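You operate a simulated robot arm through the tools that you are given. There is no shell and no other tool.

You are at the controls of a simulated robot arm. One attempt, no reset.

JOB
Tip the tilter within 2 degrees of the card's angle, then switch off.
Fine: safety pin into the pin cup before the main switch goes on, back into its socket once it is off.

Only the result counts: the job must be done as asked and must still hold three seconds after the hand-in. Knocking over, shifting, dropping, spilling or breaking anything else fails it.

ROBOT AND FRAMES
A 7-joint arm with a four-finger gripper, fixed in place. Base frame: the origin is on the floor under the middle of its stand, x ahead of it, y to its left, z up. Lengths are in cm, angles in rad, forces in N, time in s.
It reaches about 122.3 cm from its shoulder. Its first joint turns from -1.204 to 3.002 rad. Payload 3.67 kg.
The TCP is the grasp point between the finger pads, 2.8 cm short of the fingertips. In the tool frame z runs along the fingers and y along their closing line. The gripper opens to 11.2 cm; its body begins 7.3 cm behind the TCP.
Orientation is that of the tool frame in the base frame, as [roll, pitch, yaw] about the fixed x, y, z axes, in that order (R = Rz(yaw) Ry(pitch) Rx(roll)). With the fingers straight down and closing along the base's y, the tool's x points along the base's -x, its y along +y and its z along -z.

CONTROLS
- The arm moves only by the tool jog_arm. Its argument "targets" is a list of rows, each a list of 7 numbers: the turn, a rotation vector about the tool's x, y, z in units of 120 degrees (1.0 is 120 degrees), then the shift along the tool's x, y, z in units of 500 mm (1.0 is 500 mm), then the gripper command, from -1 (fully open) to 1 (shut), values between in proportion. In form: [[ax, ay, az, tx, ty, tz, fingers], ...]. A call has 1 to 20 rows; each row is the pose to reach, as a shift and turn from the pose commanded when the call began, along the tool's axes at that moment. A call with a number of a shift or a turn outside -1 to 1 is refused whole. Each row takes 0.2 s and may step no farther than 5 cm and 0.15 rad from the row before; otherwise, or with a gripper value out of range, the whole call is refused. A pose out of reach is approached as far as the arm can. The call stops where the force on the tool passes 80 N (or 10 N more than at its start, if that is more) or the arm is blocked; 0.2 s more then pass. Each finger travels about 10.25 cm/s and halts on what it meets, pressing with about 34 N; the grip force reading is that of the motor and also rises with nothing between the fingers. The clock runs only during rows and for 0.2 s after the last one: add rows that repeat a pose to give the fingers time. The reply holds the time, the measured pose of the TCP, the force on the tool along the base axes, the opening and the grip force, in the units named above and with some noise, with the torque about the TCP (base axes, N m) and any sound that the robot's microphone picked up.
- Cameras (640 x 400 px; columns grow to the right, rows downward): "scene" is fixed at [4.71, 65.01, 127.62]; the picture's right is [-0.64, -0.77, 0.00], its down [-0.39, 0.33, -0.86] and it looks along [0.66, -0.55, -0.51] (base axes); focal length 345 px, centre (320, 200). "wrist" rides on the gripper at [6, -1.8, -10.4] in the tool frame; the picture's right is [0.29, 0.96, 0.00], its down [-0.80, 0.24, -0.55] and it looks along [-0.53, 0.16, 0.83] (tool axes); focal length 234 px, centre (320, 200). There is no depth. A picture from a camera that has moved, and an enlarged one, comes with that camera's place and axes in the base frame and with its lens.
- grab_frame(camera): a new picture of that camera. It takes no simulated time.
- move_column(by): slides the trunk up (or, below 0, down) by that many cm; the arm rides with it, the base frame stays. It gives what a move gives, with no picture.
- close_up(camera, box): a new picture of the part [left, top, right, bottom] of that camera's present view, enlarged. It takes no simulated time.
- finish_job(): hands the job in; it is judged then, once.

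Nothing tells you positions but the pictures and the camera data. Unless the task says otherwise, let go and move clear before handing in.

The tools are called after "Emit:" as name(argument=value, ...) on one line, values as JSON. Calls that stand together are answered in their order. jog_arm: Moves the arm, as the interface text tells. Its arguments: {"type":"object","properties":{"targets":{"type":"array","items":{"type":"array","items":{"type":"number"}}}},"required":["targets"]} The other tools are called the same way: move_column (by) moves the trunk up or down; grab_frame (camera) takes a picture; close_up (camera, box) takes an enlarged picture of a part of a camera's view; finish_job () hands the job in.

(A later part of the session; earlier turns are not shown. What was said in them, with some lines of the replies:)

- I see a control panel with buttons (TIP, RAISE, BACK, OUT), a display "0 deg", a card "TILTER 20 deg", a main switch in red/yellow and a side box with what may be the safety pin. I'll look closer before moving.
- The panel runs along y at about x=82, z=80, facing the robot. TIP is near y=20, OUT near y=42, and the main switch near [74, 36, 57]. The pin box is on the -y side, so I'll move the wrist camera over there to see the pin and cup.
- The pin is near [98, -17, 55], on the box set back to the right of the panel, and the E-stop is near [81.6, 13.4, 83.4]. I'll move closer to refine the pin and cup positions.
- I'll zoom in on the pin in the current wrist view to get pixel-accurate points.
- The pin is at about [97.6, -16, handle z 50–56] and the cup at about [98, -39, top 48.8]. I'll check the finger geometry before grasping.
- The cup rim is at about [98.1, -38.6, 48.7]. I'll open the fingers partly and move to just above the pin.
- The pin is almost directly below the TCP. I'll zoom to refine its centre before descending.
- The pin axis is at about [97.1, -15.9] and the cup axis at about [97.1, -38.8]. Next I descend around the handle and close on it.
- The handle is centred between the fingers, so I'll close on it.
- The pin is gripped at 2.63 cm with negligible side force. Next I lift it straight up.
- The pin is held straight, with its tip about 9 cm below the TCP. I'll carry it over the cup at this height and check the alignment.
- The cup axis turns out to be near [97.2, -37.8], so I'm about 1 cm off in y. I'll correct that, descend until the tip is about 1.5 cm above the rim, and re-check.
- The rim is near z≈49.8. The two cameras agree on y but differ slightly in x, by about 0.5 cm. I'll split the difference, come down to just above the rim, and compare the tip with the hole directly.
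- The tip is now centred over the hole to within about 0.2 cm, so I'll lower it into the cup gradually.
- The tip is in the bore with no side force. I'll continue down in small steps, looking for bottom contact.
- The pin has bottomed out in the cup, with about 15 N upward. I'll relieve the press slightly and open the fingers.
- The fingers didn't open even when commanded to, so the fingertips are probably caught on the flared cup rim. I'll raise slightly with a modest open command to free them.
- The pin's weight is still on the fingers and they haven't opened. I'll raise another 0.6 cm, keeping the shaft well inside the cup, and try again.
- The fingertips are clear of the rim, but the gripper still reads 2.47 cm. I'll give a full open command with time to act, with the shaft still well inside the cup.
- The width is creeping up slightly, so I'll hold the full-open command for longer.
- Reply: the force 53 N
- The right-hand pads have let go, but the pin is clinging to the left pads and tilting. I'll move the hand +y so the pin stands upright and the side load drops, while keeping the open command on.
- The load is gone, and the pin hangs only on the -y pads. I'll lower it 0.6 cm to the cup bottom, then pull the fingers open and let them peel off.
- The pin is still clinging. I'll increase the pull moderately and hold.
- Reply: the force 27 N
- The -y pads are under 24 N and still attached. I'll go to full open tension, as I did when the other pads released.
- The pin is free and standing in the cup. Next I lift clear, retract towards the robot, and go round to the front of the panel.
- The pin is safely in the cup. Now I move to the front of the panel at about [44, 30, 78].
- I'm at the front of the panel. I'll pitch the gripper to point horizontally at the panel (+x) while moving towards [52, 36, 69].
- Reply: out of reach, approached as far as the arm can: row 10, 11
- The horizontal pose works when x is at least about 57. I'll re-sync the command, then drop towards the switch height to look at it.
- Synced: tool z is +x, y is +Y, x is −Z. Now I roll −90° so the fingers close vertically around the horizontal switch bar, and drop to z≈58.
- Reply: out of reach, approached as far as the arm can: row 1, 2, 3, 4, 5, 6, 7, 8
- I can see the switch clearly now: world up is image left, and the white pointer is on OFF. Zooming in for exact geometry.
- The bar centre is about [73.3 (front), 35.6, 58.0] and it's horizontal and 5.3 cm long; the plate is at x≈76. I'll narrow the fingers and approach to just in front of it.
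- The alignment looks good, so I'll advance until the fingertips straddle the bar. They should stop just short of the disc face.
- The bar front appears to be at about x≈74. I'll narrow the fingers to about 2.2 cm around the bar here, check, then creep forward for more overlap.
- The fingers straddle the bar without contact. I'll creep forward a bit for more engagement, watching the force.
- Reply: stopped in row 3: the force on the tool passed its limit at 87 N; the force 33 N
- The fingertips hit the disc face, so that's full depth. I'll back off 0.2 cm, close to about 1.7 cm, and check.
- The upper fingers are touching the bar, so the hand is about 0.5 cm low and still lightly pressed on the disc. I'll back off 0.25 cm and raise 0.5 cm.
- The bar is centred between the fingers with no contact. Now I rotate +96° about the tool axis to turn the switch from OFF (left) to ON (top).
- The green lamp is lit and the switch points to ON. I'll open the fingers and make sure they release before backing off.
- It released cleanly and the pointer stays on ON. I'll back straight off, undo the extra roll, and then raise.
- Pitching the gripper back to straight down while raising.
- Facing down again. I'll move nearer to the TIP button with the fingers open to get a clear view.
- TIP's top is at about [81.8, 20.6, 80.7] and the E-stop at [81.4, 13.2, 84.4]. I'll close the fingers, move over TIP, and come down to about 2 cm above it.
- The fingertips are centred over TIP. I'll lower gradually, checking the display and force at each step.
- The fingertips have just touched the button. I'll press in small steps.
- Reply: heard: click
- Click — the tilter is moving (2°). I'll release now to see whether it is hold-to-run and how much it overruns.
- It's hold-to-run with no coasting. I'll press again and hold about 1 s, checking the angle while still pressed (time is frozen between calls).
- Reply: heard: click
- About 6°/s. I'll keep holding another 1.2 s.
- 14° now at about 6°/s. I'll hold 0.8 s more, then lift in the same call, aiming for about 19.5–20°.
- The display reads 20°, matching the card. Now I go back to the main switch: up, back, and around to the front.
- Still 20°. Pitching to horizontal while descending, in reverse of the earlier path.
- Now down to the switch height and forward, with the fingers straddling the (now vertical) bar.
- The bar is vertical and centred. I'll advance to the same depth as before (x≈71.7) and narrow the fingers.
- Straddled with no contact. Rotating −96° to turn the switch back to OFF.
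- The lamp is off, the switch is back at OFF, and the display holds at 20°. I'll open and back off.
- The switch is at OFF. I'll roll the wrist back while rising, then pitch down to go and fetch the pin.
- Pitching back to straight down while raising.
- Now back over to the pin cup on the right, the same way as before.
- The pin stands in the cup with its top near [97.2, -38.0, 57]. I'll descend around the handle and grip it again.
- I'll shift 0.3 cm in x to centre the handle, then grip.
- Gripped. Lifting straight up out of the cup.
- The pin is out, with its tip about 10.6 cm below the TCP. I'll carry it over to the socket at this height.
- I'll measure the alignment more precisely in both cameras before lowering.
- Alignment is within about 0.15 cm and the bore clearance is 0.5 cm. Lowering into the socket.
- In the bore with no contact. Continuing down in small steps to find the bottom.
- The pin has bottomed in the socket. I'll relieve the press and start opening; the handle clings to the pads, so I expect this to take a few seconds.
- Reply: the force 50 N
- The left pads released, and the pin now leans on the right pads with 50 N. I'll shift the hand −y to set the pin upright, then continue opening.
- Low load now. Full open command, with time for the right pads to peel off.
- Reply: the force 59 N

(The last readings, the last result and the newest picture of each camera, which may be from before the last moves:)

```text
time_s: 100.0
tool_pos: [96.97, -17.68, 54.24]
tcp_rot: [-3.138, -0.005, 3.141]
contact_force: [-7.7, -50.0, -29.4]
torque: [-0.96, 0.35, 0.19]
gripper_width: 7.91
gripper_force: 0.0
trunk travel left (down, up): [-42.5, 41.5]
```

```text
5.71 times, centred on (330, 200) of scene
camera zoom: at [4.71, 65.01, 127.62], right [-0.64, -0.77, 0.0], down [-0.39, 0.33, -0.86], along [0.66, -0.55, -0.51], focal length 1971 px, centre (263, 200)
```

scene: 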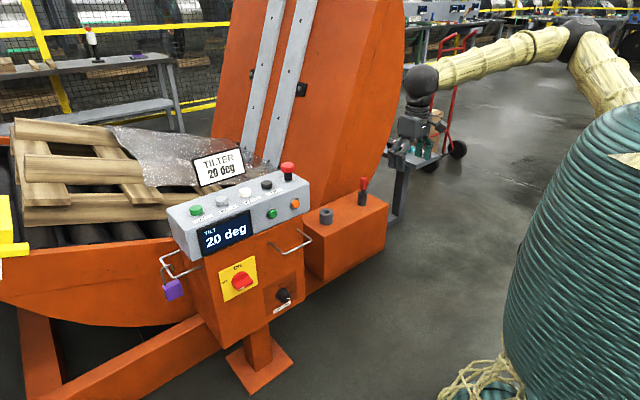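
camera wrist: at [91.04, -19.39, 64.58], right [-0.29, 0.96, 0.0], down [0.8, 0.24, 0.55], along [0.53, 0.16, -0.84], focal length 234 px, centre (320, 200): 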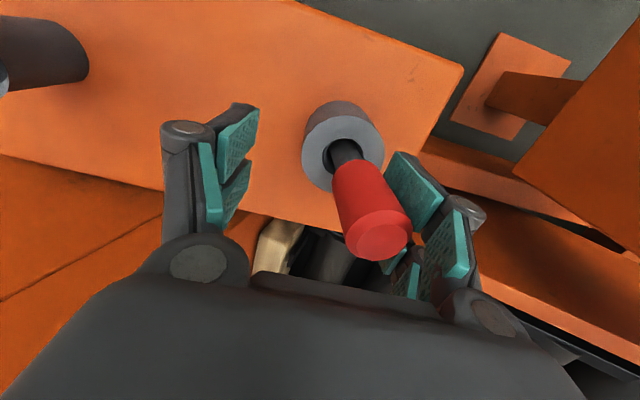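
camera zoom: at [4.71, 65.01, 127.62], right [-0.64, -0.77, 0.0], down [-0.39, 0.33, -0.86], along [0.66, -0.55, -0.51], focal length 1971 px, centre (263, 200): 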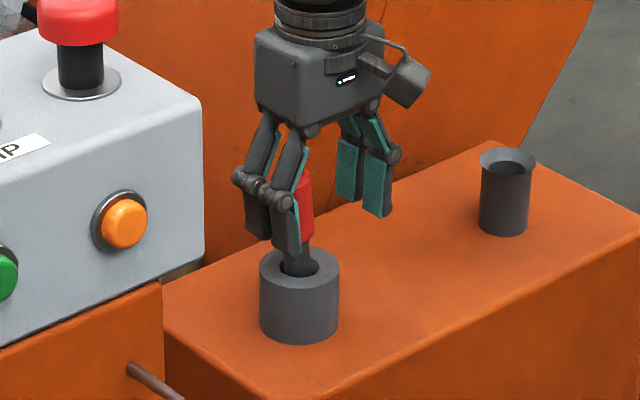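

Still clinging at 50 N; I'll wait a little longer, since the other side took about 2 s of steady pull.

Emit:
jog_arm(targets=[[0, 0, 0, 0, 0, 0, -1], [0, 0, 0, 0, 0, 0, -1], [0, 0, 0, 0, 0, 0, -1], [0, 0, 0, 0, 0, 0, -1], [0, 0, 0, 0, 0, 0, -1]])

Emit:
grab_frame(camera="wrist")

Emit:
close_up(camera="scene", box=[300, 165, 360, 235])

```text
time_s: 101.2
tool_pos: [97.07, -17.6, 54.21]
tcp_rot: [-3.141, -0.005, -3.141]
contact_force: [-4.6, -48.8, -28.8]
torque: [-0.88, 0.31, 0.06]
gripper_width: 7.94
gripper_force: 0.1
trunk travel left (down, up): [-42.5, 41.5]
```

```text
taken
camera wrist: at [91.05, -19.38, 64.63], right [-0.29, 0.96, 0.0], down [0.8, 0.24, 0.55], along [0.53, 0.16, -0.84], focal length 234 px, centre (320, 200)
```

wrist: 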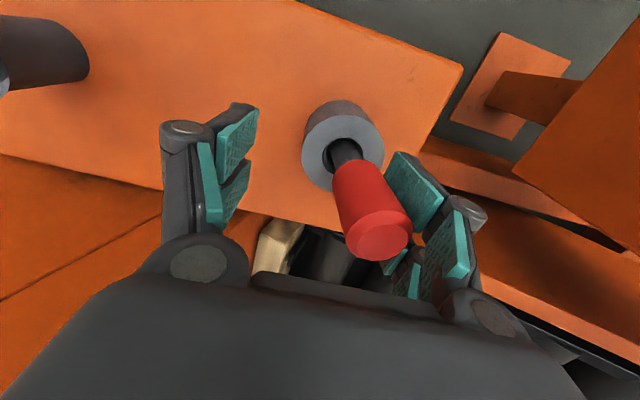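

```text
5.71 times, centred on (330, 200) of scene
camera zoom: at [4.71, 65.01, 127.62], right [-0.64, -0.77, 0.0], down [-0.39, 0.33, -0.86], along [0.66, -0.55, -0.51], focal length 1971 px, centre (263, 200)
```

zoom: 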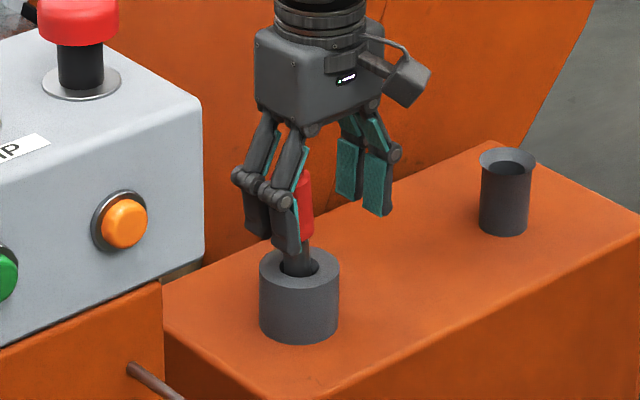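

No change yet. I'll hold the pull for two more seconds.

Emit:
jog_arm(targets=[[0, 0, 0, 0, 0, 0, -1], [0, 0, 0, 0, 0, 0, -1], [0, 0, 0, 0, 0, 0, -1], [0, 0, 0, 0, 0, 0, -1], [0, 0, 0, 0, 0, 0, -1], [0, 0, 0, 0, 0, 0, -1], [0, 0, 0, 0, 0, 0, -1], [0, 0, 0, 0, 0, 0, -1], [0, 0, 0, 0, 0, 0, -1], [0, 0, 0, 0, 0, 0, -1]])

Emit:
close_up(camera="scene", box=[300, 165, 360, 235])

```text
time_s: 103.4
tool_pos: [96.95, -17.67, 54.35]
tcp_rot: [-3.14, -0.004, -3.141]
contact_force: [-5.0, -48.9, -22.5]
torque: [-0.54, 0.21, 0.1]
gripper_width: 8.05
gripper_force: 0.1
trunk travel left (down, up): [-42.5, 41.5]
```

```text
5.71 times, centred on (330, 200) of scene
camera zoom: at [4.71, 65.01, 127.62], right [-0.64, -0.77, 0.0], down [-0.39, 0.33, -0.86], along [0.66, -0.55, -0.51], focal length 1971 px, centre (263, 200)
```

zoom: 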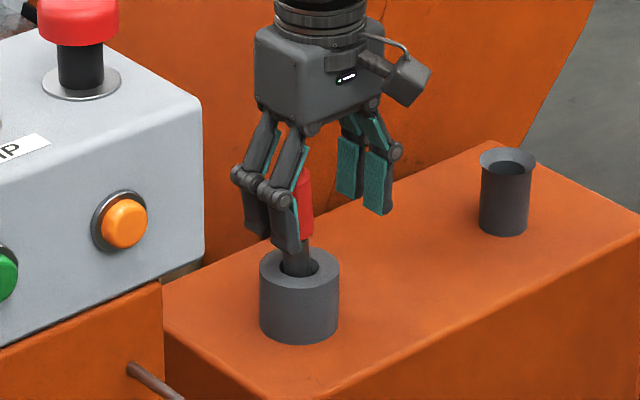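

There's slow creep (the width is growing and the torque falling). Another two seconds.

Emit:
jog_arm(targets=[[0, 0, 0, 0, 0, 0, -1], [0, 0, 0, 0, 0, 0, -1], [0, 0, 0, 0, 0, 0, -1], [0, 0, 0, 0, 0, 0, -1], [0, 0, 0, 0, 0, 0, -1], [0, 0, 0, 0, 0, 0, -1], [0, 0, 0, 0, 0, 0, -1], [0, 0, 0, 0, 0, 0, -1], [0, 0, 0, 0, 0, 0, -1], [0, 0, 0, 0, 0, 0, -1]])

Emit:
grab_frame(camera="wrist")

Emit:
close_up(camera="scene", box=[300, 165, 360, 235])

```text
time_s: 105.6
tool_pos: [96.98, -17.24, 54.69]
tcp_rot: [3.142, -0.001, -3.14]
contact_force: [0.0, 0.2, 0.8]
torque: [-0.02, -0.04, 0.03]
gripper_width: 11.21
gripper_force: 0.1
trunk travel left (down, up): [-42.5, 41.5]
```

```text
taken
camera wrist: at [90.92, -18.9, 65.02], right [-0.29, 0.96, 0.0], down [0.8, 0.24, 0.55], along [0.53, 0.16, -0.83], focal length 234 px, centre (320, 200)
```

wrist: 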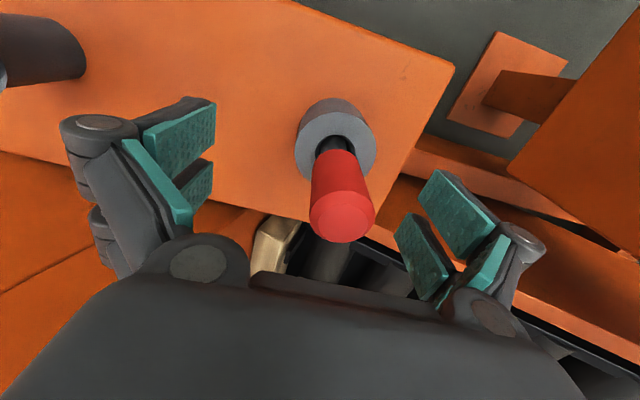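

```text
5.71 times, centred on (330, 200) of scene
camera zoom: at [4.71, 65.01, 127.62], right [-0.64, -0.77, 0.0], down [-0.39, 0.33, -0.86], along [0.66, -0.55, -0.51], focal length 1971 px, centre (263, 200)
```

zoom: 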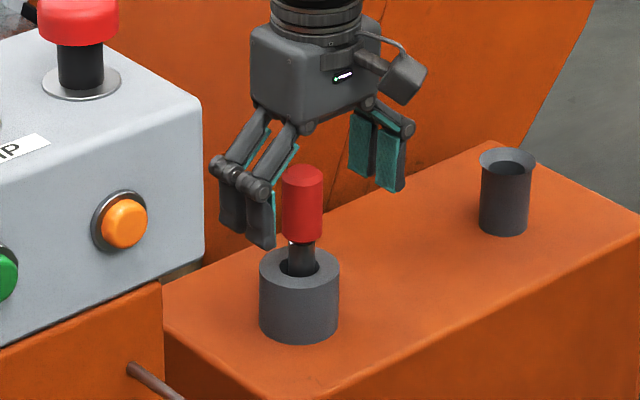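

Released, and the pin is seated in its socket as it was originally. Lifting clear and retracting.

Emit:
jog_arm(targets=[[0, 0, 0, 0, 0, -0.04, -1], [0, 0, 0, 0, 0, -0.1, -1], [0, 0, 0, 0, 0, -0.18, -1], [0, 0, 0, 0, 0, -0.26, -1], [0, 0, 0, 0, 0, -0.34, -1], [0, 0, 0, 0.06, 0, -0.4, -1], [0, 0, 0, 0.14, 0, -0.44, -1], [0, 0, 0, 0.22, 0, -0.48, -1], [0, 0, 0, 0.3, 0, -0.52, -1], [0, 0, 0, 0.38, 0, -0.56, -1], [0, 0, 0, 0.46, 0, -0.6, -1], [0, 0, 0, 0.54, 0, -0.64, -1], [0, 0, 0, 0.62, 0, -0.68, -1]])

Emit:
grab_frame(camera="scene")

Emit:
close_up(camera="scene", box=[290, 160, 400, 240])

Emit:
close_up(camera="scene", box=[150, 140, 330, 320])

Emit:
grab_frame(camera="wrist")

```text
time_s: 108.4
tool_pos: [66.17, -17.52, 88.8]
tcp_rot: [-3.14, -0.001, -3.139]
contact_force: [-0.4, -0.5, 0.7]
torque: [0.02, 0.02, -0.03]
gripper_width: 11.24
gripper_force: 0.1
trunk travel left (down, up): [-42.5, 41.5]
```

```text
taken
```

scene: 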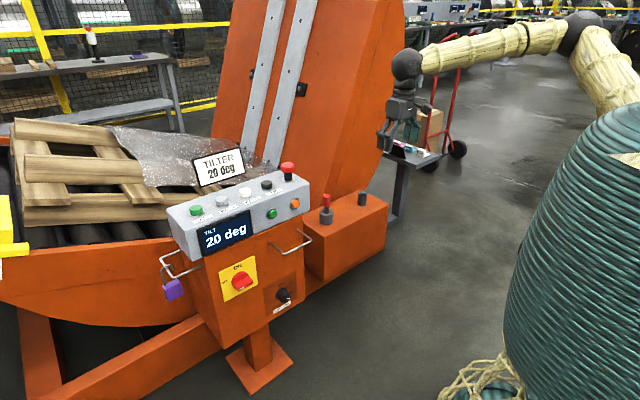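

```text
5.00 times, centred on (345, 200) of scene
camera zoom: at [4.71, 65.01, 127.62], right [-0.64, -0.77, 0.0], down [-0.39, 0.33, -0.86], along [0.66, -0.55, -0.51], focal length 1725 px, centre (195, 200)
```

zoom: 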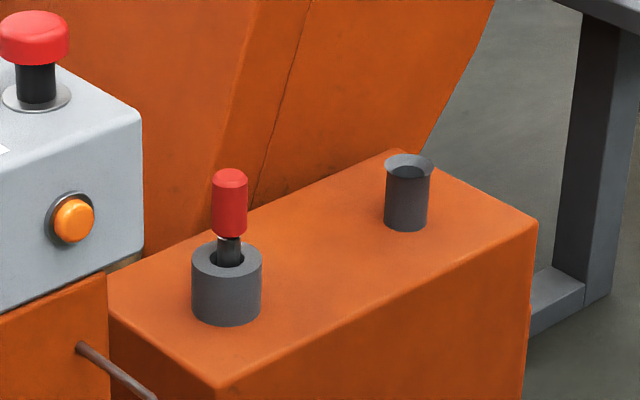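

```text
2.22 times, centred on (240, 230) of scene
camera zoom: at [4.71, 65.01, 127.62], right [-0.64, -0.77, 0.0], down [-0.39, 0.33, -0.86], along [0.66, -0.55, -0.51], focal length 767 px, centre (498, 133)
```

zoom: 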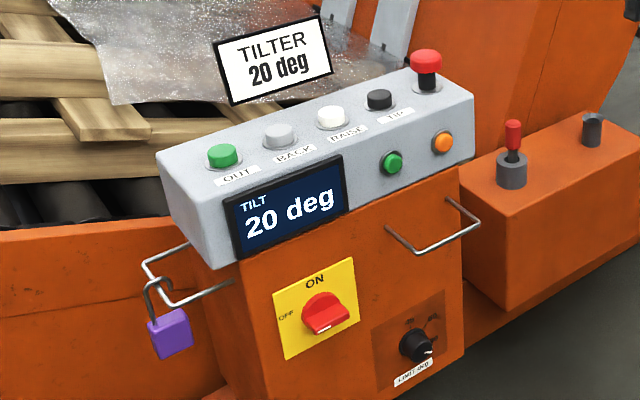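

```text
taken
camera wrist: at [60.0, -19.24, 99.13], right [-0.29, 0.96, 0.0], down [0.8, 0.24, 0.55], along [0.53, 0.16, -0.83], focal length 234 px, centre (320, 200)
```

wrist: 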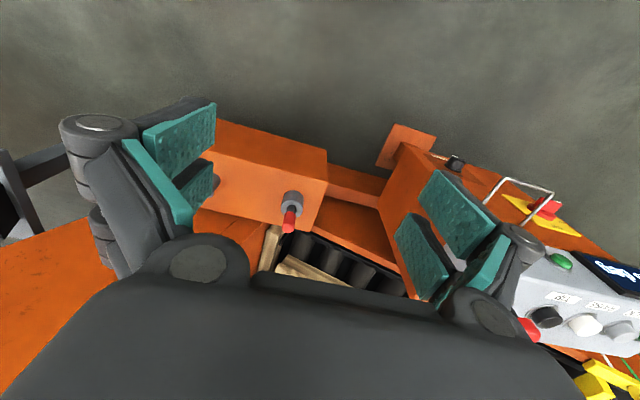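

The tilter display reads 20°, matching the card. The main switch is OFF with its lamp out, the safety pin is back in its socket, and the arm is clear. Nothing else looks disturbed, so I'm handing in.

Emit:
finish_job()

```text
The job is handed in.
```

The tilter now reads 20° on its display, the same as the card, and the main switch is off. I've handed the job in but haven't seen a verdict.

- **Safety pin:** I put it in the pin cup before switching on. It went back in its socket once the switch was off.
- **Tipping:** I held the TIP button until the display reached 20°. It still read 20° after I switched off.
- **Sticking grip:** the pin's handle clung to the finger pads both times I let go. It was pulled sideways with up to about 50 N before it came free. It ended up seated in the socket as it was at the start.
- **Surroundings:** the last pictures show nothing knocked over or moved, and the arm is well clear of the machine.
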